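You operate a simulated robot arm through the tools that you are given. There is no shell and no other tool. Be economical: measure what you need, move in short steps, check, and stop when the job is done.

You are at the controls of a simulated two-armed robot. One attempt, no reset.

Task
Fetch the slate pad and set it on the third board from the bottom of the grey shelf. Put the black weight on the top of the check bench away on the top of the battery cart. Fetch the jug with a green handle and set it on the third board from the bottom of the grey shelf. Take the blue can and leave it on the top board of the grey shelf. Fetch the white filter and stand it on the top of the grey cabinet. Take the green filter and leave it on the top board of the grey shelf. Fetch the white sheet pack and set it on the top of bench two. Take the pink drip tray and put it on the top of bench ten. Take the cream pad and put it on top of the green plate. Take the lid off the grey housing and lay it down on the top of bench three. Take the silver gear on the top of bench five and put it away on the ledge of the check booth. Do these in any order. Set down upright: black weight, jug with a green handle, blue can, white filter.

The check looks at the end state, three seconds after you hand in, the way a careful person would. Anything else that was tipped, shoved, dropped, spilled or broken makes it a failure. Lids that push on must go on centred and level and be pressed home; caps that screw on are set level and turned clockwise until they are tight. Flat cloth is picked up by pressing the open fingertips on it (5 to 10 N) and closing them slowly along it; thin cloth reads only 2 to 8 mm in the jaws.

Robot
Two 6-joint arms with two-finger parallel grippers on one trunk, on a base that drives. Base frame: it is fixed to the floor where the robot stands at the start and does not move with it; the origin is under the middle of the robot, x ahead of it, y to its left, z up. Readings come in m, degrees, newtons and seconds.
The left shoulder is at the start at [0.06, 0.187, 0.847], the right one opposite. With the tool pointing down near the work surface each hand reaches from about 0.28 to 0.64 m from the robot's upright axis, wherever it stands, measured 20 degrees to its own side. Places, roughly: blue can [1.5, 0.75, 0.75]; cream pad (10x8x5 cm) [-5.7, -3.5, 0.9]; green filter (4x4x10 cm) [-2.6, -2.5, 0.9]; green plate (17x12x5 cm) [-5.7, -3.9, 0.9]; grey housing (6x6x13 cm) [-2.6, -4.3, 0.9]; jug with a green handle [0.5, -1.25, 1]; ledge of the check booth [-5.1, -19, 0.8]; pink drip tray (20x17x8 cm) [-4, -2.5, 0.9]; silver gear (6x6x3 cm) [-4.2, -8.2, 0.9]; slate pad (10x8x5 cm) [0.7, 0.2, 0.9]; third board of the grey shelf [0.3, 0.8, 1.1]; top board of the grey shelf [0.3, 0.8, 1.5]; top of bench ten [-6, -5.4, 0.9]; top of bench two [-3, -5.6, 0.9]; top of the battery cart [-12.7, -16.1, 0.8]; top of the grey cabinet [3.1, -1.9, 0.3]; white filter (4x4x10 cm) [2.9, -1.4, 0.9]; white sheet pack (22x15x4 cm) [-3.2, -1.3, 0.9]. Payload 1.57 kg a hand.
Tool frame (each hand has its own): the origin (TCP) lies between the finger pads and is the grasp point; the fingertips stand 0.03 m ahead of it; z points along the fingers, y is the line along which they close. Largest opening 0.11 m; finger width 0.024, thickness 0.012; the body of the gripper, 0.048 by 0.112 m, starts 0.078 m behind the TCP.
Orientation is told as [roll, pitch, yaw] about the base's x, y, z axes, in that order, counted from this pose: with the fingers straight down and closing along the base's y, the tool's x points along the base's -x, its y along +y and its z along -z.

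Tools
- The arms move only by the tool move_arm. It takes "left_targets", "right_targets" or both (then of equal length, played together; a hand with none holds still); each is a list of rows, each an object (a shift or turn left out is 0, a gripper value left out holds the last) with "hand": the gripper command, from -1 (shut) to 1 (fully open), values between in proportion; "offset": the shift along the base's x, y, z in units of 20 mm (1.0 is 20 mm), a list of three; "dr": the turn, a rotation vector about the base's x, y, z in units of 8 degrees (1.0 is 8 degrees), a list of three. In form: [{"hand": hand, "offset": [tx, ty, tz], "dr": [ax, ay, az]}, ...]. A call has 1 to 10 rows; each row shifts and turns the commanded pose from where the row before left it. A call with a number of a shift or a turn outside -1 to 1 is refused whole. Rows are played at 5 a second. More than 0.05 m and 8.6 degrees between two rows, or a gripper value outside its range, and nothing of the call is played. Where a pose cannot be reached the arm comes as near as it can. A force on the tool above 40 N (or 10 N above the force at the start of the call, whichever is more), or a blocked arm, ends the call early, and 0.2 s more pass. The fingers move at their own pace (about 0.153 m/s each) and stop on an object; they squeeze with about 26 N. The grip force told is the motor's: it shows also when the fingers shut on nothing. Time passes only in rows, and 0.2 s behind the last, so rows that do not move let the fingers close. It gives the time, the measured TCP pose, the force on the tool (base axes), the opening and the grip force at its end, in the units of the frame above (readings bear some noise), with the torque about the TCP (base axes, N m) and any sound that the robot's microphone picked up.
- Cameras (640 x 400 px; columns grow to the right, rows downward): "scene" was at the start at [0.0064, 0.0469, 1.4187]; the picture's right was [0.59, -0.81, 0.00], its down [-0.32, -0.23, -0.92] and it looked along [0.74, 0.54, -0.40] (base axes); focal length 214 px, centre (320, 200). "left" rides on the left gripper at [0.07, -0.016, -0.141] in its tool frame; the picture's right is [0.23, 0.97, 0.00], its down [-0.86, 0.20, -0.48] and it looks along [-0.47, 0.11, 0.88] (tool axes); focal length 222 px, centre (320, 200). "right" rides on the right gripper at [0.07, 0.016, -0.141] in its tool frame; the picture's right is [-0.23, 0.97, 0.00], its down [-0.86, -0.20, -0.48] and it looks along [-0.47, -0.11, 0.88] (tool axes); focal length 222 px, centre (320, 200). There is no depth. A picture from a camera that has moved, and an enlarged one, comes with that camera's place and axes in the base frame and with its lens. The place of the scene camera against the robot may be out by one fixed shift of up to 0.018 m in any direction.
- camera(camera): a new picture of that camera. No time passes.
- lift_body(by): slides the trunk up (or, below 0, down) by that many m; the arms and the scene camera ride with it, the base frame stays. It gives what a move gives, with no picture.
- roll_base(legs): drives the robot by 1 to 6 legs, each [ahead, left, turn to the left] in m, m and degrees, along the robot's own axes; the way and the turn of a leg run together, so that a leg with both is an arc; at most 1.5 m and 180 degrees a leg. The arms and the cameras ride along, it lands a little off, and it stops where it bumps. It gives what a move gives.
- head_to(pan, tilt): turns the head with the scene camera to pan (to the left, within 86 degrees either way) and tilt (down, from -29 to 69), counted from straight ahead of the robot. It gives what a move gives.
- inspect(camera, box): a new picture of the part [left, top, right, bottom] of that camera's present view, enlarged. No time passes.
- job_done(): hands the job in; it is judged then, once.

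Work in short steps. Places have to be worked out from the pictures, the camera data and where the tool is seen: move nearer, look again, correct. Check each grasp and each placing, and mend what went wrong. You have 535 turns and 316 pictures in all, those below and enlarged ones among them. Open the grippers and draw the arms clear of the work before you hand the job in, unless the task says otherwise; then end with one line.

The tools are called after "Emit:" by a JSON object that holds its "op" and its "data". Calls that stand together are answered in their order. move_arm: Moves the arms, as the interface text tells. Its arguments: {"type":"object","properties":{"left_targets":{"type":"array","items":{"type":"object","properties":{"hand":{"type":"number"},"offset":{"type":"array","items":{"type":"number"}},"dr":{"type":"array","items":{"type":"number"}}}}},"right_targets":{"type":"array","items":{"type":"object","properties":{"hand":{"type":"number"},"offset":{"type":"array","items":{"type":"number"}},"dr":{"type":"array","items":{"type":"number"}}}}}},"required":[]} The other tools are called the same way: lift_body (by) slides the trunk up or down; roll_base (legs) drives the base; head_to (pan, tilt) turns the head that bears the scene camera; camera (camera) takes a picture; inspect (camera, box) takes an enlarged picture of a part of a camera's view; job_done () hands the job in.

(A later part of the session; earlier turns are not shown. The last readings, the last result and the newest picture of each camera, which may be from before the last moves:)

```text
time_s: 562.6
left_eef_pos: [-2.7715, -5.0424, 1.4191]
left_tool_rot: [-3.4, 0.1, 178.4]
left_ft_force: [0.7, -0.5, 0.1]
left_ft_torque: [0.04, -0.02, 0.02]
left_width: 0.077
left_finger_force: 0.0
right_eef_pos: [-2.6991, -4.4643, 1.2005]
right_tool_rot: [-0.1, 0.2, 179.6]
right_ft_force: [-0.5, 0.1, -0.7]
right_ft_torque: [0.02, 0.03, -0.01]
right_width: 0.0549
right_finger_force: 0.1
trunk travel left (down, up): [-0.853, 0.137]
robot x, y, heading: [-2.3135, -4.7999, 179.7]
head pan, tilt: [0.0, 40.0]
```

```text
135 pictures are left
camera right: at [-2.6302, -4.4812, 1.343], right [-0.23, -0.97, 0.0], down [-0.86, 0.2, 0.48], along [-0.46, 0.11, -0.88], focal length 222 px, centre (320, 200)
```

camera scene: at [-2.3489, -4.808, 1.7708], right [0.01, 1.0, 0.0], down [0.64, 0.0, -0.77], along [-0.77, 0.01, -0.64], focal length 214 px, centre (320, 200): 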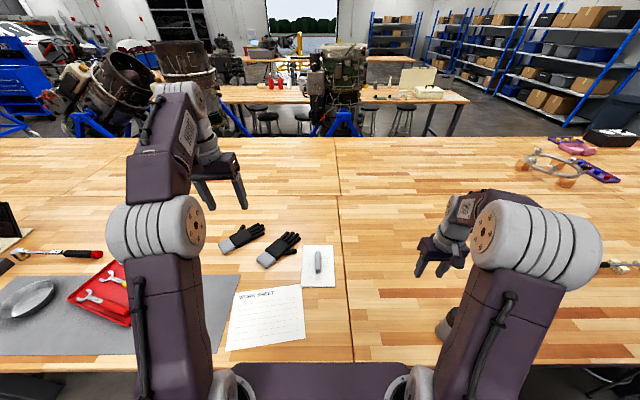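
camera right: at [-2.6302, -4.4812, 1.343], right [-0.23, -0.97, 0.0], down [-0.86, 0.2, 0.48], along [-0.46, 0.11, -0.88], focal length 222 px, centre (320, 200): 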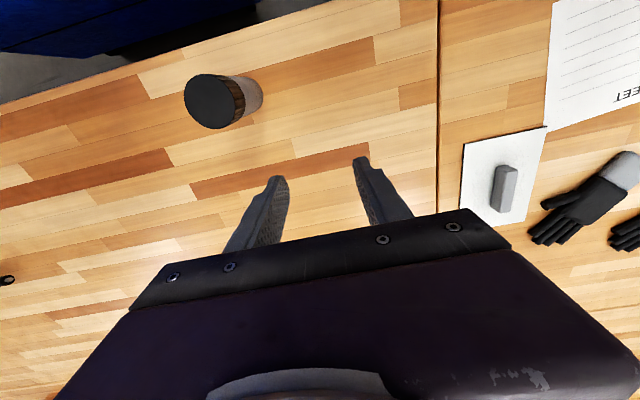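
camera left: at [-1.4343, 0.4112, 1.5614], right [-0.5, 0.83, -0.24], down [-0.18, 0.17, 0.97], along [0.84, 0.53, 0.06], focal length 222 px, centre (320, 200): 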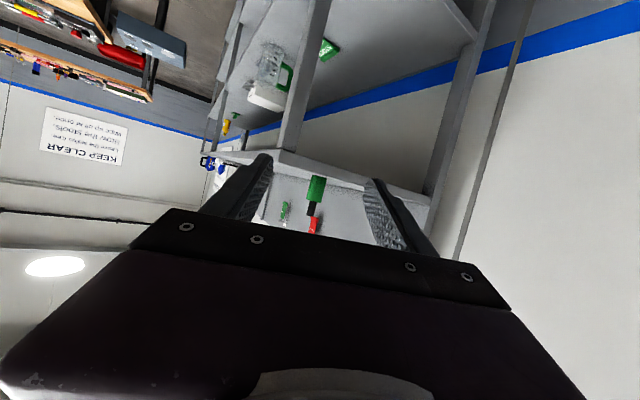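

The housing is at [−2.62, −4.345] with its lid top near z 1.03. Moving the hand over it, with the gripper opened to ~9 cm.

Emit:
{"op": "move_arm", "data": {"right_targets": [{"offset": [0.66, 1, 0], "hand": 0.7}, {"offset": [0.66, 1, 0]}, {"offset": [0.66, 1, 0]}, {"offset": [0.66, 1, 0]}, {"offset": [0.66, 1, 0]}, {"offset": [0.65, 0.95, 0]}, {"offset": [0, 0, -1]}, {"offset": [0, 0, 0]}]}}

Emit:
{"op": "camera", "data": {"camera": "right"}}

Emit:
{"op": "head_to", "data": {"pan": -35, "tilt": 40}}

Emit:
{"op": "camera", "data": {"camera": "scene"}}

```text
time_s: 564.5
left_eef_pos: [-2.7703, -5.0421, 1.4188]
left_tool_rot: [-3.5, 0.2, 178.5]
left_ft_force: [0.2, 0.1, 0.2]
left_ft_torque: [-0.03, 0.0, 0.02]
left_width: 0.0773
left_finger_force: 0.1
right_eef_pos: [-2.6194, -4.3455, 1.1789]
right_tool_rot: [-0.1, 0.2, 179.5]
right_ft_force: [0.6, -1.0, 0.7]
right_ft_torque: [0.0, -0.02, -0.01]
right_width: 0.0939
right_finger_force: 0.1
trunk travel left (down, up): [-0.853, 0.137]
robot x, y, heading: [-2.3163, -4.7986, 179.5]
head pan, tilt: [0.0, 40.0]
```

```text
134 pictures are left
camera right: at [-2.5514, -4.3623, 1.3226], right [-0.23, -0.97, 0.0], down [-0.86, 0.21, 0.48], along [-0.46, 0.11, -0.88], focal length 222 px, centre (320, 200)
```

right: 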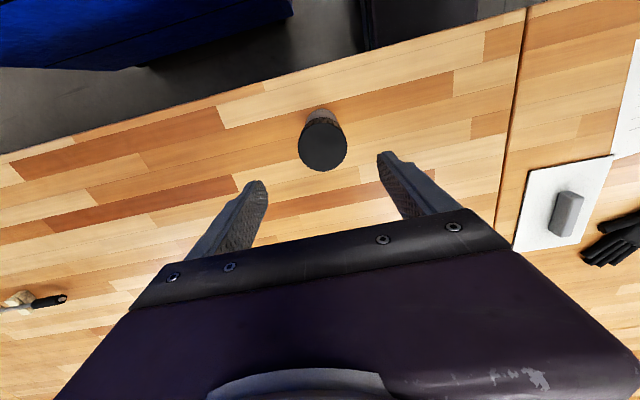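

```text
time_s: 565.5
left_eef_pos: [-2.7707, -5.042, 1.4185]
left_tool_rot: [-3.4, 0.1, 178.4]
left_ft_force: [-0.5, 0.6, 0.8]
left_ft_torque: [-0.03, 0.01, 0.02]
left_width: 0.077
left_finger_force: 0.1
right_eef_pos: [-2.6191, -4.3469, 1.1798]
right_tool_rot: [-0.2, 0.2, 179.6]
right_ft_force: [0.8, 0.2, 0.0]
right_ft_torque: [0.02, 0.02, -0.02]
right_width: 0.0934
right_finger_force: 0.1
trunk travel left (down, up): [-0.853, 0.137]
robot x, y, heading: [-2.3145, -4.7984, 179.7]
head pan, tilt: [-35.0, 40.0]
```

```text
133 pictures are left
camera scene: at [-2.333, -4.7592, 1.7708], right [0.58, 0.82, 0.0], down [0.52, -0.37, -0.77], along [-0.62, 0.44, -0.64], focal length 214 px, centre (320, 200)
```

scene: 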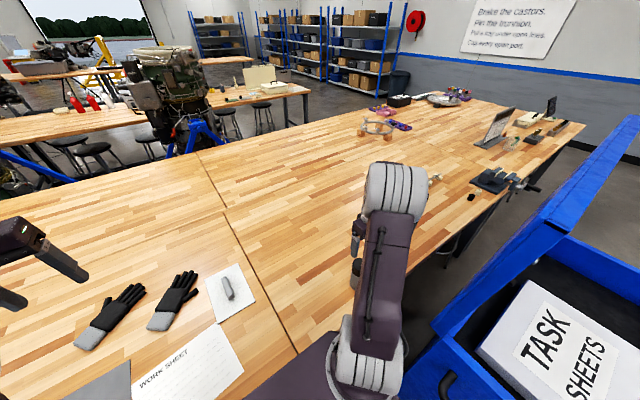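

Hand is directly above. Lowering so the tips reach the lid's lower rim (TCP ≈ 1.03).

Emit:
{"op": "move_arm", "data": {"right_targets": [{"offset": [0.1, -0.2, -1]}, {"offset": [0, 0, -1]}, {"offset": [0, 0, -1]}, {"offset": [0, 0, -1]}, {"offset": [0, 0, -1]}, {"offset": [0, 0, -1]}, {"offset": [0, 0, -0.7]}, {"offset": [0, 0, 0]}]}}

Emit:
{"op": "camera", "data": {"camera": "right"}}

```text
time_s: 567.3
left_eef_pos: [-2.7707, -5.0422, 1.4178]
left_tool_rot: [-3.4, 0.1, 178.4]
left_ft_force: [-0.8, -0.3, 0.3]
left_ft_torque: [0.01, -0.05, 0.0]
left_width: 0.077
left_finger_force: 0.0
right_eef_pos: [-2.6185, -4.3505, 1.0463]
right_tool_rot: [-0.1, 0.1, 179.7]
right_ft_force: [-0.5, -0.2, 0.5]
right_ft_torque: [-0.01, -0.01, -0.01]
right_width: 0.0936
right_finger_force: 0.1
trunk travel left (down, up): [-0.853, 0.137]
robot x, y, heading: [-2.3162, -4.8015, 179.7]
head pan, tilt: [-35.0, 40.0]
```

```text
132 pictures are left
camera right: at [-2.5498, -4.3666, 1.1887], right [-0.23, -0.97, 0.0], down [-0.86, 0.21, 0.48], along [-0.46, 0.11, -0.88], focal length 222 px, centre (320, 200)
```

right: 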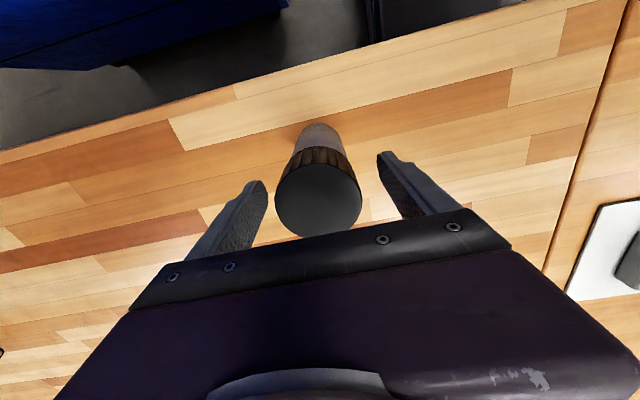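

Lid top is at z ≈ 1.045. Lowering 1.1 cm more and closing on the lid.

Emit:
{"op": "move_arm", "data": {"right_targets": [{"offset": [-0.15, 0, -0.55]}, {"hand": 0.4}, {"hand": 0.2}, {"hand": -1}, {"offset": [0, 0, 0]}, {"offset": [0, 0, 0]}]}}

Emit:
{"op": "camera", "data": {"camera": "right"}}

```text
time_s: 568.7
left_eef_pos: [-2.7703, -5.0412, 1.42]
left_tool_rot: [-3.5, 0.1, 178.4]
left_ft_force: [0.3, 0.1, 0.8]
left_ft_torque: [0.0, -0.03, 0.04]
left_width: 0.0772
left_finger_force: 0.1
right_eef_pos: [-2.6215, -4.3487, 1.0349]
right_tool_rot: [0.0, 0.1, 179.6]
right_ft_force: [0.0, 1.6, 0.9]
right_ft_torque: [0.02, -0.03, -0.02]
right_width: 0.0586
right_finger_force: 26.3
trunk travel left (down, up): [-0.853, 0.137]
robot x, y, heading: [-2.3152, -4.7993, 179.4]
head pan, tilt: [-35.0, 40.0]
```

```text
131 pictures are left
camera right: at [-2.5529, -4.366, 1.1776], right [-0.23, -0.97, 0.0], down [-0.86, 0.21, 0.48], along [-0.46, 0.11, -0.88], focal length 222 px, centre (320, 200)
```

right: 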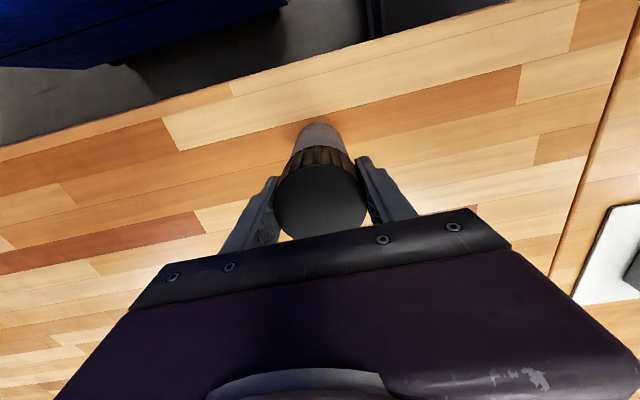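

Gripped (59 mm). I'll try a gentle 1 cm lift to see whether the lid parts from the housing.

Emit:
{"op": "move_arm", "data": {"right_targets": [{"offset": [0, 0, 0.2]}, {"offset": [0, 0, 0.3]}, {"offset": [0, 0, 0]}]}}

Emit:
{"op": "camera", "data": {"camera": "right"}}

```text
time_s: 569.5
left_eef_pos: [-2.7715, -5.0411, 1.4182]
left_tool_rot: [-3.4, 0.1, 178.4]
left_ft_force: [0.0, 0.8, 0.0]
left_ft_torque: [0.03, 0.06, 0.0]
left_width: 0.0772
left_finger_force: 0.0
right_eef_pos: [-2.6206, -4.3498, 1.0454]
right_tool_rot: [-0.1, 0.3, 179.6]
right_ft_force: [-0.4, 0.2, -5.2]
right_ft_torque: [0.0, 0.0, 0.0]
right_width: 0.0586
right_finger_force: 25.8
trunk travel left (down, up): [-0.853, 0.137]
robot x, y, heading: [-2.3132, -4.8017, 179.6]
head pan, tilt: [-35.0, 40.0]
```

```text
130 pictures are left
camera right: at [-2.553, -4.3662, 1.1872], right [-0.23, -0.97, 0.0], down [-0.86, 0.21, 0.47], along [-0.46, 0.11, -0.88], focal length 222 px, centre (320, 200)
```

right: 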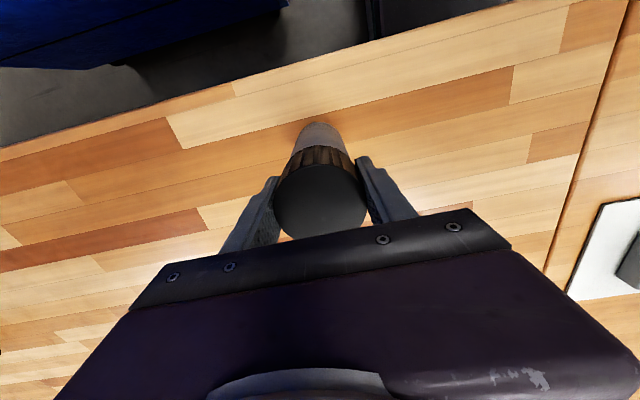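

Lifting raised the whole housing (5 N). I'll set it back with light pressure and try turning the lid counter-clockwise while watching the torque.

Emit:
{"op": "move_arm", "data": {"right_targets": [{"offset": [0, 0, -0.3]}, {"offset": [0, 0, -0.2]}, {"offset": [0, 0, -0.15]}, {"offset": [0, 0, 0]}]}}

Emit:
{"op": "move_arm", "data": {"right_targets": [{"dr": [0, 0, 0.5]}, {"dr": [0, 0, 0.5]}, {"dr": [0, 0, 0.5]}, {"dr": [0, 0, 0.5]}, {"offset": [0, 0, 0]}]}}

Emit:
{"op": "inspect", "data": {"camera": "right", "box": [250, 90, 390, 250]}}

```text
time_s: 570.5
left_eef_pos: [-2.7689, -5.0423, 1.421]
left_tool_rot: [-3.4, 0.0, 178.4]
left_ft_force: [0.6, -0.2, 0.4]
left_ft_torque: [0.01, 0.01, -0.04]
left_width: 0.0771
left_finger_force: 0.0
right_eef_pos: [-2.6208, -4.3499, 1.0359]
right_tool_rot: [-0.4, 0.0, 179.4]
right_ft_force: [-0.9, 4.8, 25.6]
right_ft_torque: [-0.02, -0.09, -0.02]
right_width: 0.0586
right_finger_force: 26.1
trunk travel left (down, up): [-0.853, 0.137]
robot x, y, heading: [-2.3124, -4.7995, 179.4]
head pan, tilt: [-35.0, 40.0]
```

```text
time_s: 571.7
left_eef_pos: [-2.7699, -5.0441, 1.4185]
left_tool_rot: [-3.5, 0.0, 178.4]
left_ft_force: [0.1, 0.3, -0.2]
left_ft_torque: [0.02, 0.0, 0.0]
left_width: 0.077
left_finger_force: 0.1
right_eef_pos: [-2.6201, -4.3494, 1.0332]
right_tool_rot: [-0.2, 0.2, -164.4]
right_ft_force: [-5.1, 8.7, 28.3]
right_ft_torque: [0.42, 0.3, -0.02]
right_width: 0.0584
right_finger_force: 25.6
trunk travel left (down, up): [-0.853, 0.137]
robot x, y, heading: [-2.3158, -4.8007, 179.6]
head pan, tilt: [-35.0, 40.0]
```

```text
2.50 times, centred on (320, 170) of right
camera zoom: at [-2.5499, -4.3475, 1.1756], right [0.04, -1.0, 0.0], down [-0.88, -0.04, 0.48], along [-0.48, -0.02, -0.88], focal length 555 px, centre (320, 275)
```

zoom: 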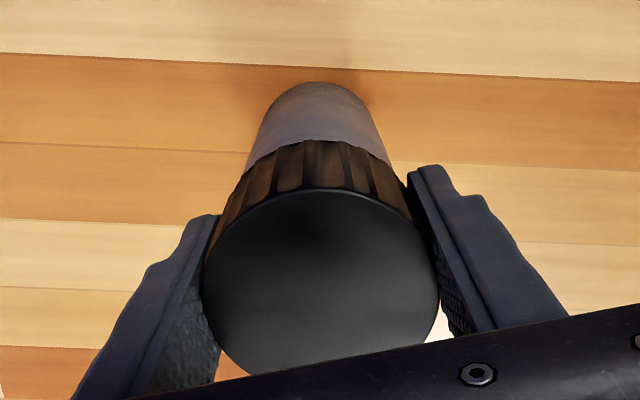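

The turn met almost no torque, so the lid may be unscrewing. Relieving the pressure and turning 80° more counter-clockwise.

Emit:
{"op": "move_arm", "data": {"right_targets": [{"dr": [0, 0, 1], "offset": [0, 0, 0.1]}, {"dr": [0, 0, 1]}, {"dr": [0, 0, 1]}, {"dr": [0, 0, 1]}, {"dr": [0, 0, 1]}, {"dr": [0, 0, 1]}, {"dr": [0, 0, 1]}, {"dr": [0, 0, 1]}, {"dr": [0, 0, 1]}, {"offset": [0, 0, 0]}]}}

Emit:
{"op": "move_arm", "data": {"right_targets": [{"offset": [0, 0, 0.2]}, {"offset": [0, 0, 0.2]}, {"offset": [0, 0, 0.2]}, {"offset": [0, 0, 0]}]}}

Emit:
{"op": "inspect", "data": {"camera": "right", "box": [230, 70, 410, 250]}}

```text
time_s: 573.9
left_eef_pos: [-2.7718, -5.0422, 1.4188]
left_tool_rot: [-3.4, 0.1, 178.4]
left_ft_force: [0.9, -0.7, 0.8]
left_ft_torque: [0.0, -0.01, 0.01]
left_width: 0.0773
left_finger_force: 0.0
right_eef_pos: [-2.6207, -4.3497, 1.0332]
right_tool_rot: [-0.2, 0.2, -92.3]
right_ft_force: [1.4, -1.5, 0.0]
right_ft_torque: [-0.03, -0.21, -0.02]
right_width: 0.0584
right_finger_force: 25.8
trunk travel left (down, up): [-0.853, 0.137]
robot x, y, heading: [-2.3159, -4.7976, 179.5]
head pan, tilt: [-35.0, 40.0]
```

```text
time_s: 574.9
left_eef_pos: [-2.771, -5.0409, 1.4196]
left_tool_rot: [-3.2, 0.1, 178.4]
left_ft_force: [-0.5, -0.9, 0.2]
left_ft_torque: [-0.01, 0.01, 0.02]
left_width: 0.0769
left_finger_force: 0.1
right_eef_pos: [-2.621, -4.3497, 1.0471]
right_tool_rot: [-0.1, 0.3, -92.4]
right_ft_force: [0.4, -1.4, -4.5]
right_ft_torque: [0.01, -0.02, 0.02]
right_width: 0.0587
right_finger_force: 26.4
trunk travel left (down, up): [-0.853, 0.137]
robot x, y, heading: [-2.3154, -4.7989, 179.4]
head pan, tilt: [-35.0, 40.0]
```

```text
2.22 times, centred on (320, 160) of right
camera zoom: at [-2.6028, -4.2805, 1.1883], right [0.96, -0.27, 0.0], down [-0.24, -0.85, 0.48], along [-0.13, -0.46, -0.88], focal length 494 px, centre (320, 289)
```

zoom: 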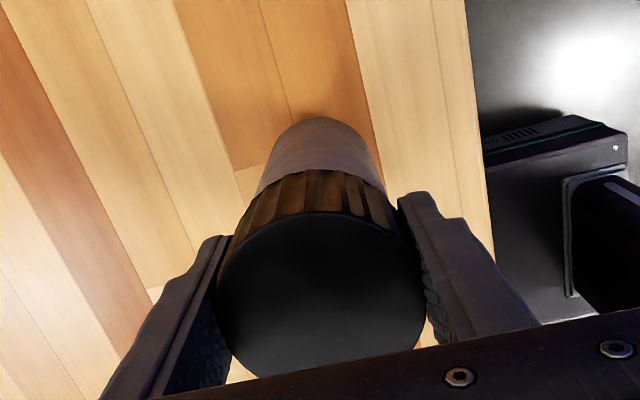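

The housing still comes along, so I need the other hand to hold the body. Setting it back down upright and releasing.

Emit:
{"op": "move_arm", "data": {"right_targets": [{"offset": [0, 0, -0.3]}, {"offset": [0, 0, -0.3]}, {"offset": [0, 0, -0.08]}, {"offset": [0, 0, 0]}, {"hand": 0.7}, {"offset": [0, 0, 0]}, {"offset": [0, 0, 1]}, {"offset": [0, 0, 1]}, {"offset": [0, 0, 1]}, {"offset": [0, 0, 1]}]}}

Emit:
{"op": "move_arm", "data": {"right_targets": [{"offset": [0, -0.5, 1], "dr": [0, 0, -1]}, {"offset": [0, -0.5, 1], "dr": [0, 0, -1]}, {"offset": [0, -0.5, 1], "dr": [0, 0, -1]}, {"offset": [0, -0.5, 1], "dr": [0, 0, -1]}, {"offset": [0, -0.5, 0], "dr": [0, 0, -1]}, {"offset": [0, -0.5, 0], "dr": [0, 0, -1]}, {"offset": [0, -0.5, 0], "dr": [0, 0, -1]}, {"offset": [0, -0.5, 0], "dr": [0, 0, -1]}, {"offset": [0, -0.5, 0], "dr": [0, 0, -1]}, {"offset": [0, -0.5, 0], "dr": [0, 0, -1]}]}}

Emit:
{"op": "camera", "data": {"camera": "right"}}

```text
time_s: 577.1
left_eef_pos: [-2.7688, -5.0421, 1.4197]
left_tool_rot: [-3.4, 0.1, 178.4]
left_ft_force: [-0.1, 0.2, -0.3]
left_ft_torque: [0.01, 0.02, 0.0]
left_width: 0.077
left_finger_force: 0.0
right_eef_pos: [-2.6215, -4.3505, 1.1129]
right_tool_rot: [-0.1, 0.1, -92.4]
right_ft_force: [0.5, 0.5, -0.4]
right_ft_torque: [0.01, 0.0, 0.0]
right_width: 0.0935
right_finger_force: 0.0
trunk travel left (down, up): [-0.853, 0.137]
robot x, y, heading: [-2.3119, -4.8022, 179.6]
head pan, tilt: [-35.0, 40.0]
```

```text
time_s: 579.3
left_eef_pos: [-2.7713, -5.0421, 1.4194]
left_tool_rot: [-3.4, 0.1, 178.4]
left_ft_force: [0.2, -0.5, -0.2]
left_ft_torque: [-0.02, 0.02, 0.02]
left_width: 0.0771
left_finger_force: 0.1
right_eef_pos: [-2.62, -4.4507, 1.1921]
right_tool_rot: [-0.1, 0.2, -172.6]
right_ft_force: [-0.3, -0.2, -0.3]
right_ft_torque: [0.01, 0.01, 0.0]
right_width: 0.0935
right_finger_force: 0.1
trunk travel left (down, up): [-0.853, 0.137]
robot x, y, heading: [-2.3143, -4.8001, 179.5]
head pan, tilt: [-35.0, 40.0]
```

```text
127 pictures are left
camera right: at [-2.5505, -4.4582, 1.3347], right [-0.1, -0.99, 0.0], down [-0.88, 0.09, 0.48], along [-0.47, 0.05, -0.88], focal length 222 px, centre (320, 200)
```

right: 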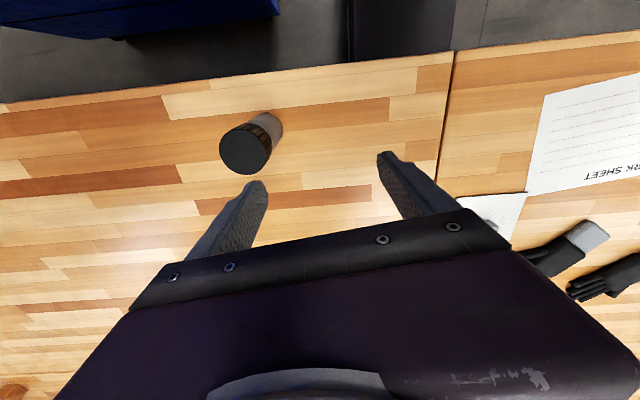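

Housing stands unchanged. I'll move the right hand inward (away from the cabinet's lid), then shift the base back and right so both hands can reach it.

Emit:
{"op": "move_arm", "data": {"right_targets": [{"offset": [-0.7, -1, 0]}, {"offset": [-0.7, -1, 0]}, {"offset": [-0.7, -1, 0]}, {"offset": [-0.7, -1, 0]}, {"offset": [-0.7, -1, 0]}, {"offset": [-0.7, -1, 0]}, {"offset": [-0.7, -1, 0]}, {"offset": [-0.7, -1, 0]}, {"dr": [0, 0, -0.9]}, {"offset": [0, 0, 0]}]}}

Emit:
{"op": "lift_body", "data": {"by": -0.15}}

Emit:
{"op": "roll_base", "data": {"legs": [[-0.2, 0, 0], [0, -0.18, 0]]}}

Emit:
{"op": "camera", "data": {"camera": "scene"}}

```text
time_s: 581.5
left_eef_pos: [-2.7697, -5.0422, 1.4201]
left_tool_rot: [-3.3, 0.0, 178.5]
left_ft_force: [-0.1, 0.5, 0.1]
left_ft_torque: [-0.05, 0.02, -0.01]
left_width: 0.0768
left_finger_force: 0.0
right_eef_pos: [-2.7332, -4.6094, 1.1927]
right_tool_rot: [-0.1, 0.2, -179.7]
right_ft_force: [-0.6, 0.7, 0.0]
right_ft_torque: [0.01, -0.02, 0.02]
right_width: 0.0935
right_finger_force: 0.0
trunk travel left (down, up): [-0.853, 0.137]
robot x, y, heading: [-2.3144, -4.7993, 179.8]
head pan, tilt: [-35.0, 40.0]
```

```text
time_s: 583.2
left_eef_pos: [-2.7693, -5.0419, 1.2692]
left_tool_rot: [-3.4, 0.1, 178.4]
left_ft_force: [0.3, 0.1, 0.8]
left_ft_torque: [0.01, 0.0, 0.01]
left_width: 0.0771
left_finger_force: 0.1
right_eef_pos: [-2.733, -4.6107, 1.0425]
right_tool_rot: [-0.2, 0.1, -179.5]
right_ft_force: [-0.6, -0.3, 0.3]
right_ft_torque: [0.0, 0.01, -0.03]
right_width: 0.0934
right_finger_force: 0.1
trunk travel left (down, up): [-0.703, 0.287]
robot x, y, heading: [-2.3123, -4.7989, 179.9]
head pan, tilt: [-35.0, 40.0]
```

```text
time_s: 585.9
left_eef_pos: [-2.5706, -4.864, 1.2682]
left_tool_rot: [-3.4, 0.1, 178.3]
left_ft_force: [0.3, 0.5, 0.2]
left_ft_torque: [0.02, -0.02, 0.02]
left_width: 0.0768
left_finger_force: 0.0
right_eef_pos: [-2.5321, -4.4318, 1.0427]
right_tool_rot: [-0.2, 0.3, -179.7]
right_ft_force: [-0.3, -0.4, 0.5]
right_ft_torque: [0.02, 0.02, -0.03]
right_width: 0.0933
right_finger_force: 0.0
trunk travel left (down, up): [-0.703, 0.287]
robot x, y, heading: [-2.1127, -4.6173, 179.4]
head pan, tilt: [-35.0, 40.0]
```

```text
126 pictures are left
camera scene: at [-2.1333, -4.5818, 1.6209], right [0.58, 0.81, 0.0], down [0.52, -0.37, -0.77], along [-0.62, 0.45, -0.64], focal length 214 px, centre (320, 200)
```

scene: 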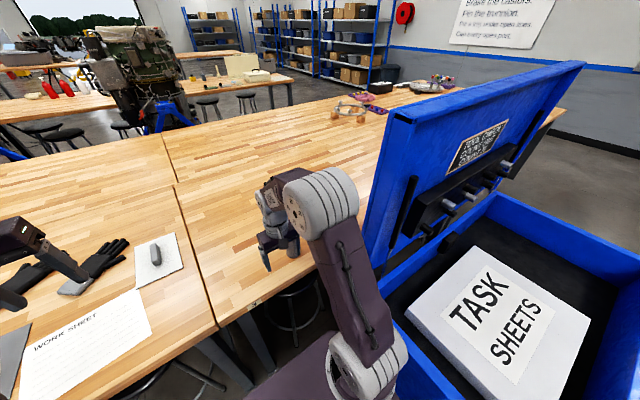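

Close to the cabinet but clear. I'll raise the right hand out of the way and bring the left hand round with a yaw of −35° and pitched forward.

Emit:
{"op": "move_arm", "data": {"left_targets": [{"dr": [0, 0, -1], "offset": [0.3, 0.5, 0]}, {"dr": [0, 0, -1], "offset": [0.3, 0.5, 0]}, {"dr": [0, 0, -1], "offset": [0.3, 0.5, 0]}, {"dr": [0, 0, -1], "offset": [0.3, 0.5, 0]}, {"dr": [0.57, 0.82, -0.2], "offset": [0, 0.5, 0]}, {"dr": [0.57, 0.82, 0], "offset": [0, 0.5, 0]}, {"dr": [0.57, 0.82, 0], "offset": [0, 0.5, 0]}, {"dr": [0.57, 0.82, 0], "offset": [0, 0.5, 0]}, {"dr": [0.57, 0.82, 0], "offset": [0, 0.5, 0]}, {"dr": [0.57, 0.82, 0], "offset": [0, 0.5, 0]}], "right_targets": [{"offset": [-0.3, 0, 1]}, {"offset": [-0.3, 0, 1]}, {"offset": [-0.3, 0, 1]}, {"offset": [-0.3, 0, 1]}, {"offset": [-0.3, 0, 1]}, {"offset": [-0.3, 0, 1]}, {"offset": [0, 0, 1]}, {"offset": [0, 0, 1]}, {"offset": [0, 0, 0]}, {"offset": [0, 0, 0]}]}}

Emit:
{"op": "camera", "data": {"camera": "left"}}

Emit:
{"op": "camera", "data": {"camera": "scene"}}

```text
time_s: 588.1
left_eef_pos: [-2.5457, -4.761, 1.2693]
left_tool_rot: [-2.9, -47.9, 144.4]
left_ft_force: [-0.5, -0.4, -0.6]
left_ft_torque: [0.0, 0.01, -0.02]
left_width: 0.077
left_finger_force: 0.1
right_eef_pos: [-2.568, -4.43, 1.2025]
right_tool_rot: [-0.1, 0.2, -179.7]
right_ft_force: [-0.6, 0.1, 0.2]
right_ft_torque: [0.0, -0.01, -0.01]
right_width: 0.0936
right_finger_force: 0.0
trunk travel left (down, up): [-0.703, 0.287]
robot x, y, heading: [-2.1162, -4.6182, 179.8]
head pan, tilt: [-35.0, 40.0]
```

```text
125 pictures are left
camera left: at [-2.4169, -4.8441, 1.3132], right [-0.47, -0.86, -0.2], down [-0.31, -0.05, 0.95], along [-0.82, 0.51, -0.25], focal length 222 px, centre (320, 200)
```

left: 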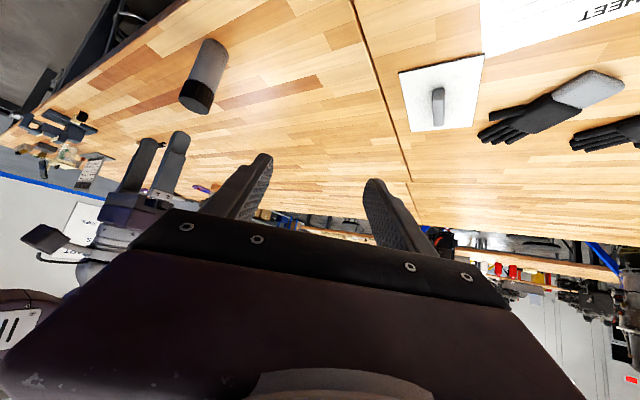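

```text
124 pictures are left
camera scene: at [-2.132, -4.5795, 1.6209], right [0.58, 0.81, 0.0], down [0.52, -0.37, -0.77], along [-0.62, 0.44, -0.64], focal length 214 px, centre (320, 200)
```

scene: 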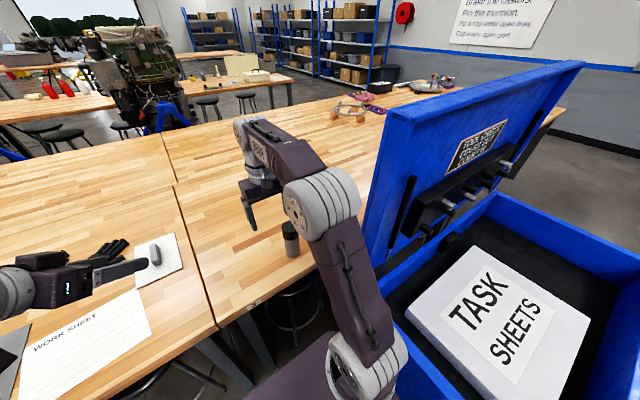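

Pitch −48° reached without trouble. I'll lift the right hand further away, then lower the left hand to body height and move it toward the housing.

Emit:
{"op": "move_arm", "data": {"left_targets": [{"dr": [0.57, 0.82, 0], "offset": [0.2, 0, -1]}, {"offset": [0.2, 0, -1]}, {"offset": [0.2, 0, -1]}, {"offset": [0.2, 0, -1]}, {"offset": [0.2, 0, -1]}, {"offset": [0.2, 0, -1]}, {"offset": [0.2, 0, -1]}, {"offset": [0.2, 0, -1]}, {"offset": [0.2, 0, -1]}, {"offset": [0.2, 0, -1]}], "right_targets": [{"offset": [-1, 0.3, 0.5]}, {"offset": [-1, 0.3, 0.5]}, {"offset": [-1, 0.3, 0.5]}, {"offset": [-1, 0.3, 0.5]}, {"offset": [-1, 0.3, 0.5]}, {"offset": [-0.5, 0, 0.5]}, {"offset": [0, 0, 0]}, {"offset": [0, 0, 0]}, {"offset": [0, 0, 0]}, {"offset": [0, 0, 0]}]}}

Emit:
{"op": "move_arm", "data": {"left_targets": [{"offset": [0, 0.5, -1]}, {"offset": [0, 0.5, -1]}, {"offset": [0, 0.5, -1]}, {"offset": [0, 0.5, -1]}, {"offset": [0, 0.5, -0.8]}, {"offset": [0, 0.5, 0]}, {"offset": [0, 0.5, 0]}, {"offset": [0, 0.5, 0]}, {"offset": [0, 0, 0]}]}}

Emit:
{"op": "camera", "data": {"camera": "left"}}

```text
time_s: 590.3
left_eef_pos: [-2.531, -4.7731, 1.0758]
left_tool_rot: [-3.0, -55.9, 144.4]
left_ft_force: [-0.5, 0.0, 0.5]
left_ft_torque: [0.04, 0.02, 0.01]
left_width: 0.077
left_finger_force: 0.0
left hand out of reach, approached as far as the arm can: row 8, 9, 10
right_eef_pos: [-2.6264, -4.4053, 1.2244]
right_tool_rot: [-0.1, 0.4, -179.6]
right_ft_force: [-0.2, -0.3, -0.1]
right_ft_torque: [0.03, -0.03, 0.0]
right_width: 0.0935
right_finger_force: 0.1
right hand out of reach, approached as far as the arm can: row 3, 4, 5, 6
trunk travel left (down, up): [-0.703, 0.287]
robot x, y, heading: [-2.1179, -4.6203, 179.3]
head pan, tilt: [-35.0, 40.0]
```

```text
time_s: 592.3
left_eef_pos: [-2.5519, -4.7024, 1.0305]
left_tool_rot: [-3.1, -55.7, 144.6]
left_ft_force: [-0.6, 0.0, 0.1]
left_ft_torque: [0.0, -0.03, 0.01]
left_width: 0.0773
left_finger_force: 0.1
left hand out of reach, approached as far as the arm can: row 1, 2, 3, 4, 5, 7
right_eef_pos: [-2.6252, -4.4053, 1.2252]
right_tool_rot: [-0.1, 0.2, -179.7]
right_ft_force: [0.3, -0.4, -0.2]
right_ft_torque: [0.0, 0.01, 0.04]
right_width: 0.0933
right_finger_force: 0.0
trunk travel left (down, up): [-0.703, 0.287]
robot x, y, heading: [-2.1156, -4.6196, 179.5]
head pan, tilt: [-35.0, 40.0]
```

```text
123 pictures are left
camera left: at [-2.4186, -4.7866, 1.053], right [-0.5, -0.84, -0.22], down [-0.21, -0.13, 0.97], along [-0.84, 0.53, -0.11], focal length 222 px, centre (320, 200)
```

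left: 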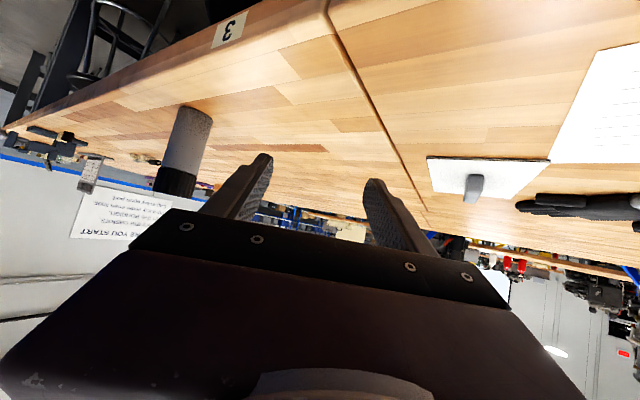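

Lowering the trunk 9 cm brings the left hand to body height; then sliding it +y toward pre-grasp.

Emit:
{"op": "lift_body", "data": {"by": -0.09}}

Emit:
{"op": "move_arm", "data": {"left_targets": [{"offset": [0.3, 1, 0]}, {"offset": [0.3, 1, 0]}, {"offset": [0.3, 1, 0]}, {"offset": [0.3, 1, 0]}, {"offset": [0.3, 1, 0]}, {"offset": [0.3, 1, 0]}, {"offset": [0.3, 1, 0]}, {"offset": [0.2, 1, 0]}, {"offset": [0, 1, 0]}, {"offset": [0, 1, 0]}]}}

Emit:
{"op": "camera", "data": {"camera": "left"}}

Emit:
{"op": "camera", "data": {"camera": "scene"}}

```text
time_s: 593.6
left_eef_pos: [-2.5517, -4.7014, 0.9387]
left_tool_rot: [-3.1, -55.6, 144.7]
left_ft_force: [0.7, -0.5, 0.0]
left_ft_torque: [0.02, 0.01, 0.01]
left_width: 0.0768
left_finger_force: 0.1
right_eef_pos: [-2.6256, -4.4048, 1.136]
right_tool_rot: [-0.1, 0.2, -179.7]
right_ft_force: [-0.6, 0.4, 0.2]
right_ft_torque: [-0.01, 0.0, -0.01]
right_width: 0.0934
right_finger_force: 0.1
trunk travel left (down, up): [-0.613, 0.377]
robot x, y, heading: [-2.1141, -4.6176, 179.5]
head pan, tilt: [-35.0, 40.0]
```

```text
time_s: 595.8
left_eef_pos: [-2.5543, -4.5659, 0.9639]
left_tool_rot: [-3.0, -55.7, 144.1]
left_ft_force: [-0.6, 0.4, 0.0]
left_ft_torque: [-0.01, 0.02, 0.02]
left_width: 0.0772
left_finger_force: 0.1
left hand out of reach, approached as far as the arm can: row 1, 2, 3, 4, 5, 6, 7, 8, 9, 10
right_eef_pos: [-2.6255, -4.405, 1.1354]
right_tool_rot: [-0.1, 0.2, -179.8]
right_ft_force: [-0.5, 1.1, -0.2]
right_ft_torque: [-0.01, 0.02, 0.02]
right_width: 0.0934
right_finger_force: 0.0
trunk travel left (down, up): [-0.613, 0.377]
robot x, y, heading: [-2.1158, -4.6244, 179.6]
head pan, tilt: [-35.0, 40.0]
```

```text
122 pictures are left
camera left: at [-2.4213, -4.651, 0.9868], right [-0.5, -0.84, -0.22], down [-0.21, -0.13, 0.97], along [-0.84, 0.53, -0.11], focal length 222 px, centre (320, 200)
```

left: 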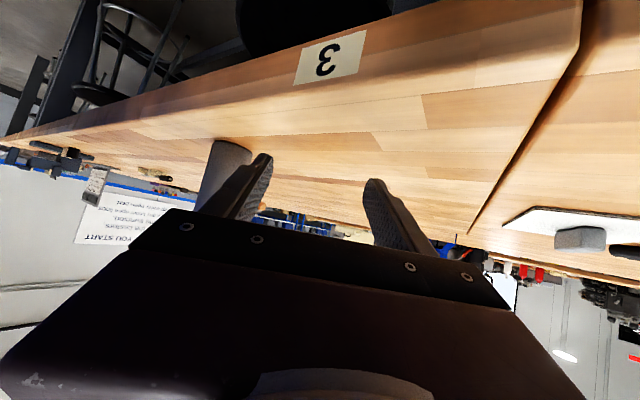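

```text
121 pictures are left
camera scene: at [-2.133, -4.5792, 1.5308], right [0.58, 0.81, 0.0], down [0.52, -0.37, -0.77], along [-0.62, 0.44, -0.64], focal length 214 px, centre (320, 200)
```

scene: 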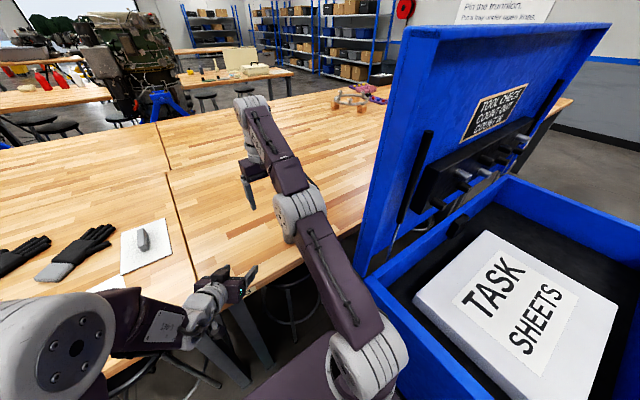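

The left hand's reach ends about 20 cm short. I'll instead bring the housing (held by its lid) a bit south to y ≈ −4.58 on bench 3, take the lid off there with two hands, and put the body back afterwards. First: left hand back, right hand over the lid.

Emit:
{"op": "move_arm", "data": {"left_targets": [{"offset": [0, -1, 0.3]}, {"offset": [0, -1, 0.3]}, {"offset": [0, -1, 0.3]}, {"offset": [0, -1, 0]}, {"offset": [0, -1, 0]}, {"offset": [0, -1, 0]}, {"offset": [0, -1, 0]}, {"offset": [0, -1, 0]}, {"offset": [0, -1, 0]}, {"offset": [0, 0, 0]}], "right_targets": [{"offset": [0, 0.9, 0]}, {"offset": [0.2, 0.9, 0]}, {"offset": [0, 0.95, 0]}, {"offset": [0, 0, -1]}, {"offset": [0, 0, -1]}, {"offset": [0, 0, -1]}, {"offset": [0, 0, 0]}, {"offset": [0, 0, 0]}, {"offset": [0, 0, 0]}, {"offset": [0, 0, 0]}]}}

Emit:
{"op": "camera", "data": {"camera": "right"}}

```text
time_s: 598.0
left_eef_pos: [-2.5537, -4.7463, 0.9818]
left_tool_rot: [-3.3, -55.6, 144.6]
left_ft_force: [1.1, -0.1, 0.1]
left_ft_torque: [-0.02, 0.01, 0.02]
left_width: 0.0767
left_finger_force: 0.0
right_eef_pos: [-2.6222, -4.3495, 1.0768]
right_tool_rot: [-0.1, 0.2, -179.7]
right_ft_force: [-0.5, -0.4, 0.1]
right_ft_torque: [-0.02, -0.01, -0.01]
right_width: 0.0934
right_finger_force: 0.1
trunk travel left (down, up): [-0.613, 0.377]
robot x, y, heading: [-2.111, -4.6232, 179.3]
head pan, tilt: [-35.0, 40.0]
```

```text
120 pictures are left
camera right: at [-2.5532, -4.365, 1.2188], right [-0.22, -0.98, 0.0], down [-0.86, 0.19, 0.48], along [-0.46, 0.11, -0.88], focal length 222 px, centre (320, 200)
```

right: 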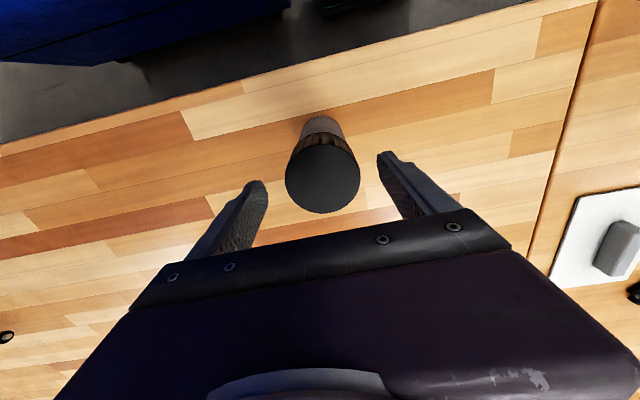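

Aligned above the lid. Descending to 1.035, gripping, lifting 3 cm and carrying 0.23 m towards −y.

Emit:
{"op": "move_arm", "data": {"right_targets": [{"offset": [0, 0, -1]}, {"offset": [0, 0, -1]}, {"hand": 0.3}, {"hand": -1}, {"offset": [0, 0, 0]}, {"offset": [0, 0, 0.5]}, {"offset": [0, 0, 0.5]}, {"offset": [0, 0, 0.5]}, {"offset": [0, 0, 0]}]}}

Emit:
{"op": "move_arm", "data": {"right_targets": [{"offset": [0, -1, 0]}, {"offset": [0, -1, 0]}, {"offset": [0, -1, 0]}, {"offset": [0, -1, 0]}, {"offset": [0, -1, 0]}, {"offset": [0, -1, 0]}, {"offset": [0, -1, 0]}, {"offset": [0, -1, 0]}, {"offset": [0, -1, 0]}, {"offset": [0, 0, 0]}]}}

Emit:
{"op": "camera", "data": {"camera": "left"}}

```text
time_s: 600.0
left_eef_pos: [-2.5543, -4.7449, 0.9818]
left_tool_rot: [-3.2, -55.6, 144.7]
left_ft_force: [-0.1, -0.8, 0.3]
left_ft_torque: [-0.02, 0.0, -0.01]
left_width: 0.0768
left_finger_force: 0.0
right_eef_pos: [-2.6223, -4.3498, 1.0659]
right_tool_rot: [-0.1, 0.3, -179.7]
right_ft_force: [-1.2, 0.9, -5.1]
right_ft_torque: [0.01, 0.0, 0.03]
right_width: 0.0595
right_finger_force: 25.9
trunk travel left (down, up): [-0.613, 0.377]
robot x, y, heading: [-2.1184, -4.6188, 179.4]
head pan, tilt: [-35.0, 40.0]
```

```text
time_s: 602.2
left_eef_pos: [-2.5539, -4.7452, 0.9827]
left_tool_rot: [-3.2, -55.5, 144.6]
left_ft_force: [-0.2, 0.3, 0.0]
left_ft_torque: [0.01, 0.01, 0.02]
left_width: 0.0769
left_finger_force: 0.0
right_eef_pos: [-2.6215, -4.5289, 1.0655]
right_tool_rot: [-0.1, 0.2, -179.7]
right_ft_force: [0.0, -0.7, -5.3]
right_ft_torque: [-0.01, 0.03, 0.01]
right_width: 0.0593
right_finger_force: 26.1
trunk travel left (down, up): [-0.613, 0.377]
robot x, y, heading: [-2.1147, -4.6227, 179.6]
head pan, tilt: [-35.0, 40.0]
```

```text
119 pictures are left
camera left: at [-2.4212, -4.8303, 1.005], right [-0.5, -0.84, -0.22], down [-0.21, -0.13, 0.97], along [-0.84, 0.53, -0.11], focal length 222 px, centre (320, 200)
```

left: 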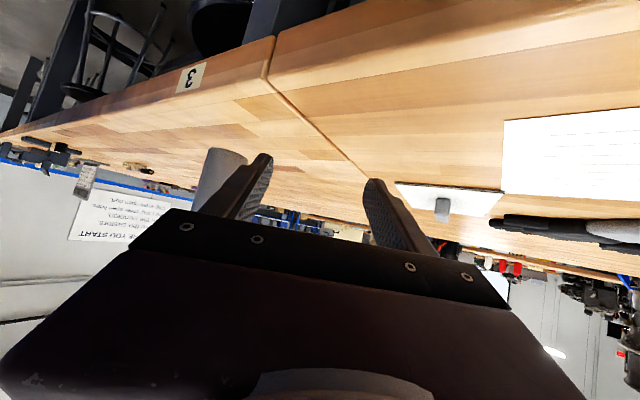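

Continuing the last 5 cm, then lowering the trunk 2.5 cm (which also brings the housing nearly down) and sliding the left hand to its pre-grasp place.

Emit:
{"op": "move_arm", "data": {"right_targets": [{"offset": [0, -1, 0]}, {"offset": [0, -1, 0]}, {"offset": [0, -0.55, 0]}, {"offset": [0, 0, 0]}], "left_targets": [{"offset": [0.9, 0, 0]}, {"offset": [0.9, 0.5, 0]}, {"offset": [0.9, 0.5, 0]}, {"offset": [0, 0, 0]}]}}

Emit:
{"op": "lift_body", "data": {"by": -0.025}}

Emit:
{"op": "move_arm", "data": {"right_targets": [{"offset": [0, 0, -0.15]}, {"offset": [0, 0, -0.15]}, {"offset": [0, 0, 0]}], "left_targets": [{"offset": [0, 1, 0]}, {"offset": [0, 1, 0]}, {"offset": [0, 0.9, 0]}]}}

Emit:
{"op": "camera", "data": {"camera": "left"}}

```text
time_s: 603.2
left_eef_pos: [-2.5408, -4.7374, 0.9903]
left_tool_rot: [-3.3, -55.5, 144.7]
left_ft_force: [-0.4, -0.1, 0.1]
left_ft_torque: [0.02, -0.01, 0.02]
left_width: 0.0769
left_finger_force: 0.1
left hand out of reach, approached as far as the arm can: row 1, 2, 3
right_eef_pos: [-2.6213, -4.5807, 1.0669]
right_tool_rot: [-0.1, 0.3, -179.7]
right_ft_force: [1.1, -0.2, -6.1]
right_ft_torque: [-0.02, -0.01, 0.04]
right_width: 0.0593
right_finger_force: 25.8
trunk travel left (down, up): [-0.613, 0.377]
robot x, y, heading: [-2.1163, -4.6223, 179.3]
head pan, tilt: [-35.0, 40.0]
```

```text
time_s: 603.9
left_eef_pos: [-2.541, -4.7374, 0.9654]
left_tool_rot: [-3.3, -55.6, 144.6]
left_ft_force: [0.2, 0.6, -0.3]
left_ft_torque: [0.02, 0.02, 0.0]
left_width: 0.077
left_finger_force: 0.1
right_eef_pos: [-2.6228, -4.581, 1.0408]
right_tool_rot: [-0.1, 0.3, -179.7]
right_ft_force: [0.9, -0.3, -4.6]
right_ft_torque: [-0.02, -0.03, -0.04]
right_width: 0.0589
right_finger_force: 26.0
trunk travel left (down, up): [-0.588, 0.402]
robot x, y, heading: [-2.1165, -4.6201, 179.4]
head pan, tilt: [-35.0, 40.0]
```

```text
time_s: 604.7
left_eef_pos: [-2.5467, -4.6799, 0.9668]
left_tool_rot: [-3.3, -55.5, 144.5]
left_ft_force: [-0.7, -0.3, 0.5]
left_ft_torque: [0.05, 0.04, 0.0]
left_width: 0.0773
left_finger_force: 0.1
left hand out of reach, approached as far as the arm can: row 1, 3
right_eef_pos: [-2.6235, -4.5801, 1.036]
right_tool_rot: [0.0, 0.3, -179.7]
right_ft_force: [-1.1, 0.4, 1.3]
right_ft_torque: [-0.07, 0.06, 0.01]
right_width: 0.0594
right_finger_force: 25.9
trunk travel left (down, up): [-0.588, 0.402]
robot x, y, heading: [-2.1138, -4.6249, 179.4]
head pan, tilt: [-35.0, 40.0]
```

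```text
118 pictures are left
camera left: at [-2.4151, -4.7649, 0.9904], right [-0.5, -0.84, -0.22], down [-0.21, -0.13, 0.97], along [-0.84, 0.53, -0.12], focal length 222 px, centre (320, 200)
```

left: 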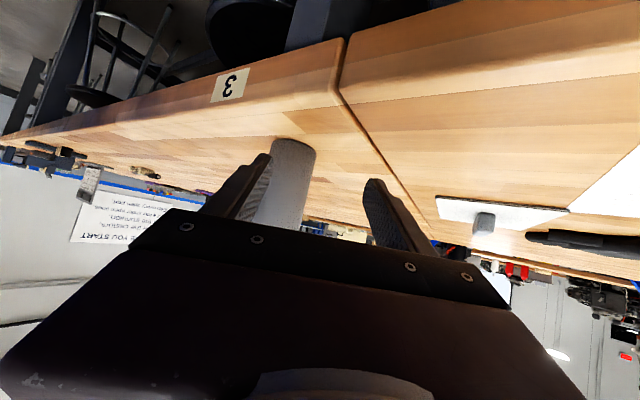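

The body is ~4 cm to the right of the tool's line. Turning the left tool 16° clockwise about its TCP aims it straight at the body.

Emit:
{"op": "move_arm", "data": {"left_targets": [{"dr": [0, 0, -1], "hand": 0.7}, {"dr": [0, 0, -1]}, {"offset": [0, 0, 0]}]}}

Emit:
{"op": "camera", "data": {"camera": "left"}}

```text
time_s: 605.5
left_eef_pos: [-2.547, -4.6791, 0.9678]
left_tool_rot: [-3.3, -55.6, 128.5]
left_ft_force: [0.2, 0.1, 0.3]
left_ft_torque: [-0.01, -0.02, 0.01]
left_width: 0.0936
left_finger_force: 0.1
right_eef_pos: [-2.6223, -4.5811, 1.0348]
right_tool_rot: [0.0, 0.2, -179.7]
right_ft_force: [-0.4, 1.0, 2.5]
right_ft_torque: [-0.01, 0.01, 0.01]
right_width: 0.0593
right_finger_force: 26.0
trunk travel left (down, up): [-0.588, 0.402]
robot x, y, heading: [-2.118, -4.6224, 179.4]
head pan, tilt: [-35.0, 40.0]
```

```text
117 pictures are left
camera left: at [-2.4429, -4.7982, 0.9905], right [-0.71, -0.67, -0.22], down [-0.24, -0.06, 0.97], along [-0.66, 0.74, -0.11], focal length 222 px, centre (320, 200)
```

left: 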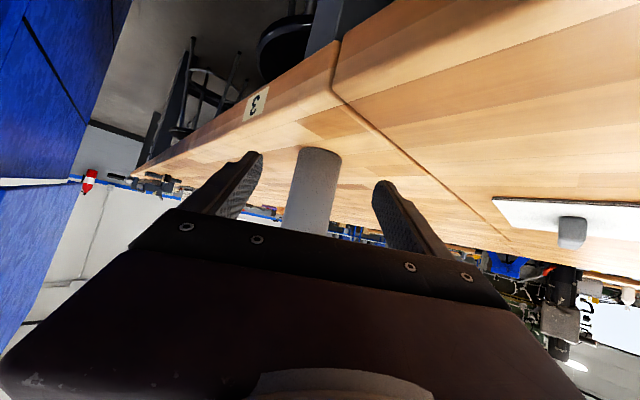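

Lined up. Advancing 9.4 cm to the body, then closing the left hand.

Emit:
{"op": "move_arm", "data": {"left_targets": [{"offset": [-0.62, 0.78, 0]}, {"offset": [-0.62, 0.78, 0]}, {"offset": [-0.62, 0.78, 0]}, {"offset": [-0.62, 0.78, 0]}, {"offset": [-0.43, 0.55, 0]}, {"offset": [0, 0, 0]}]}}

Emit:
{"op": "camera", "data": {"camera": "left"}}

```text
time_s: 606.9
left_eef_pos: [-2.6064, -4.6056, 0.9673]
left_tool_rot: [-3.3, -55.6, 128.6]
left_ft_force: [1.4, -0.7, 0.5]
left_ft_torque: [-0.01, -0.01, -0.02]
left_width: 0.0935
left_finger_force: 0.1
right_eef_pos: [-2.6211, -4.581, 1.0351]
right_tool_rot: [-0.2, 0.2, -179.6]
right_ft_force: [-0.5, 0.9, 3.2]
right_ft_torque: [0.02, 0.05, -0.02]
right_width: 0.059
right_finger_force: 26.1
trunk travel left (down, up): [-0.588, 0.402]
robot x, y, heading: [-2.1161, -4.6202, 179.5]
head pan, tilt: [-35.0, 40.0]
```

```text
116 pictures are left
camera left: at [-2.5014, -4.7241, 0.9904], right [-0.71, -0.67, -0.22], down [-0.24, -0.06, 0.97], along [-0.66, 0.74, -0.11], focal length 222 px, centre (320, 200)
```

left: 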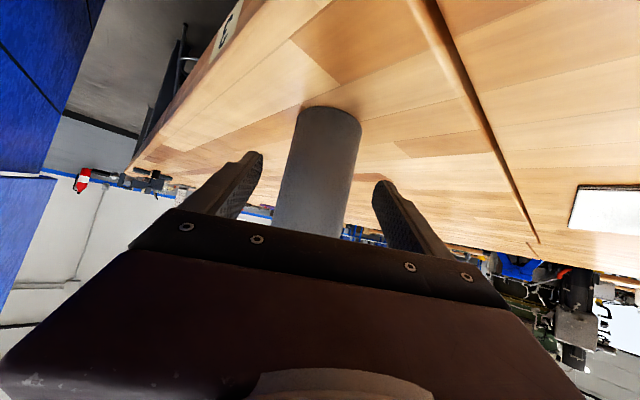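

Another 1.2 cm forward and close the left gripper on the body.

Emit:
{"op": "move_arm", "data": {"left_targets": [{"offset": [-0.38, 0.48, 0]}, {"hand": 0.3}, {"hand": -1}, {"offset": [0, 0, 0]}, {"offset": [0, 0, 0]}]}}

Emit:
{"op": "camera", "data": {"camera": "left"}}

```text
time_s: 608.1
left_eef_pos: [-2.6117, -4.5958, 0.9667]
left_tool_rot: [-3.2, -55.6, 128.4]
left_ft_force: [13.1, 10.9, 2.4]
left_ft_torque: [-0.13, 0.54, -0.22]
left_width: 0.0575
left_finger_force: 25.8
right_eef_pos: [-2.6216, -4.5801, 1.035]
right_tool_rot: [0.0, 0.1, -179.7]
right_ft_force: [-13.5, -8.0, 1.2]
right_ft_torque: [-0.14, 0.11, -0.01]
right_width: 0.0592
right_finger_force: 26.1
trunk travel left (down, up): [-0.588, 0.402]
robot x, y, heading: [-2.1171, -4.6175, 179.3]
head pan, tilt: [-35.0, 40.0]
```

```text
115 pictures are left
camera left: at [-2.5083, -4.7145, 0.9903], right [-0.71, -0.67, -0.22], down [-0.24, -0.06, 0.97], along [-0.66, 0.74, -0.11], focal length 222 px, centre (320, 200)
```

left: 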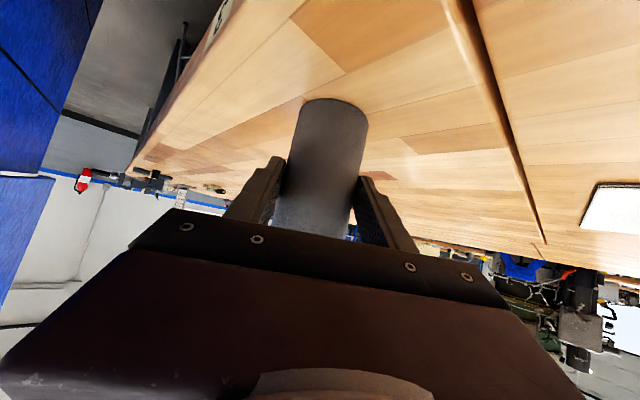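

Both hands hold it. Pulling the lid straight up with the right hand, with a slight counter-clockwise twist.

Emit:
{"op": "move_arm", "data": {"right_targets": [{"offset": [0, 0, 0.3]}, {"offset": [0, 0, 0.3]}, {"offset": [0, 0, 0.4]}, {"offset": [0, 0, 0.5]}, {"offset": [0, 0, 0.5]}, {"offset": [0, 0, 0]}]}}

Emit:
{"op": "camera", "data": {"camera": "right"}}

```text
time_s: 609.5
left_eef_pos: [-2.6147, -4.5969, 0.9672]
left_tool_rot: [-3.3, -55.6, 128.7]
left_ft_force: [-2.6, -3.7, 16.1]
left_ft_torque: [0.23, 0.42, 0.07]
left_width: 0.0538
left_finger_force: 25.8
right_eef_pos: [-2.6228, -4.5793, 1.0738]
right_tool_rot: [-0.2, 0.4, -179.7]
right_ft_force: [1.5, 4.5, -20.1]
right_ft_torque: [0.47, -0.54, -0.02]
right_width: 0.0592
right_finger_force: 25.7
trunk travel left (down, up): [-0.588, 0.402]
robot x, y, heading: [-2.116, -4.6182, 179.3]
head pan, tilt: [-35.0, 40.0]
```

```text
114 pictures are left
camera right: at [-2.5544, -4.5955, 1.2174], right [-0.22, -0.97, 0.0], down [-0.86, 0.19, 0.47], along [-0.46, 0.11, -0.88], focal length 222 px, centre (320, 200)
```

right: 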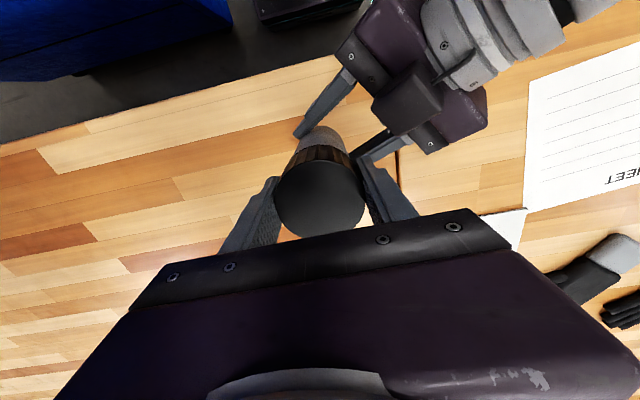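

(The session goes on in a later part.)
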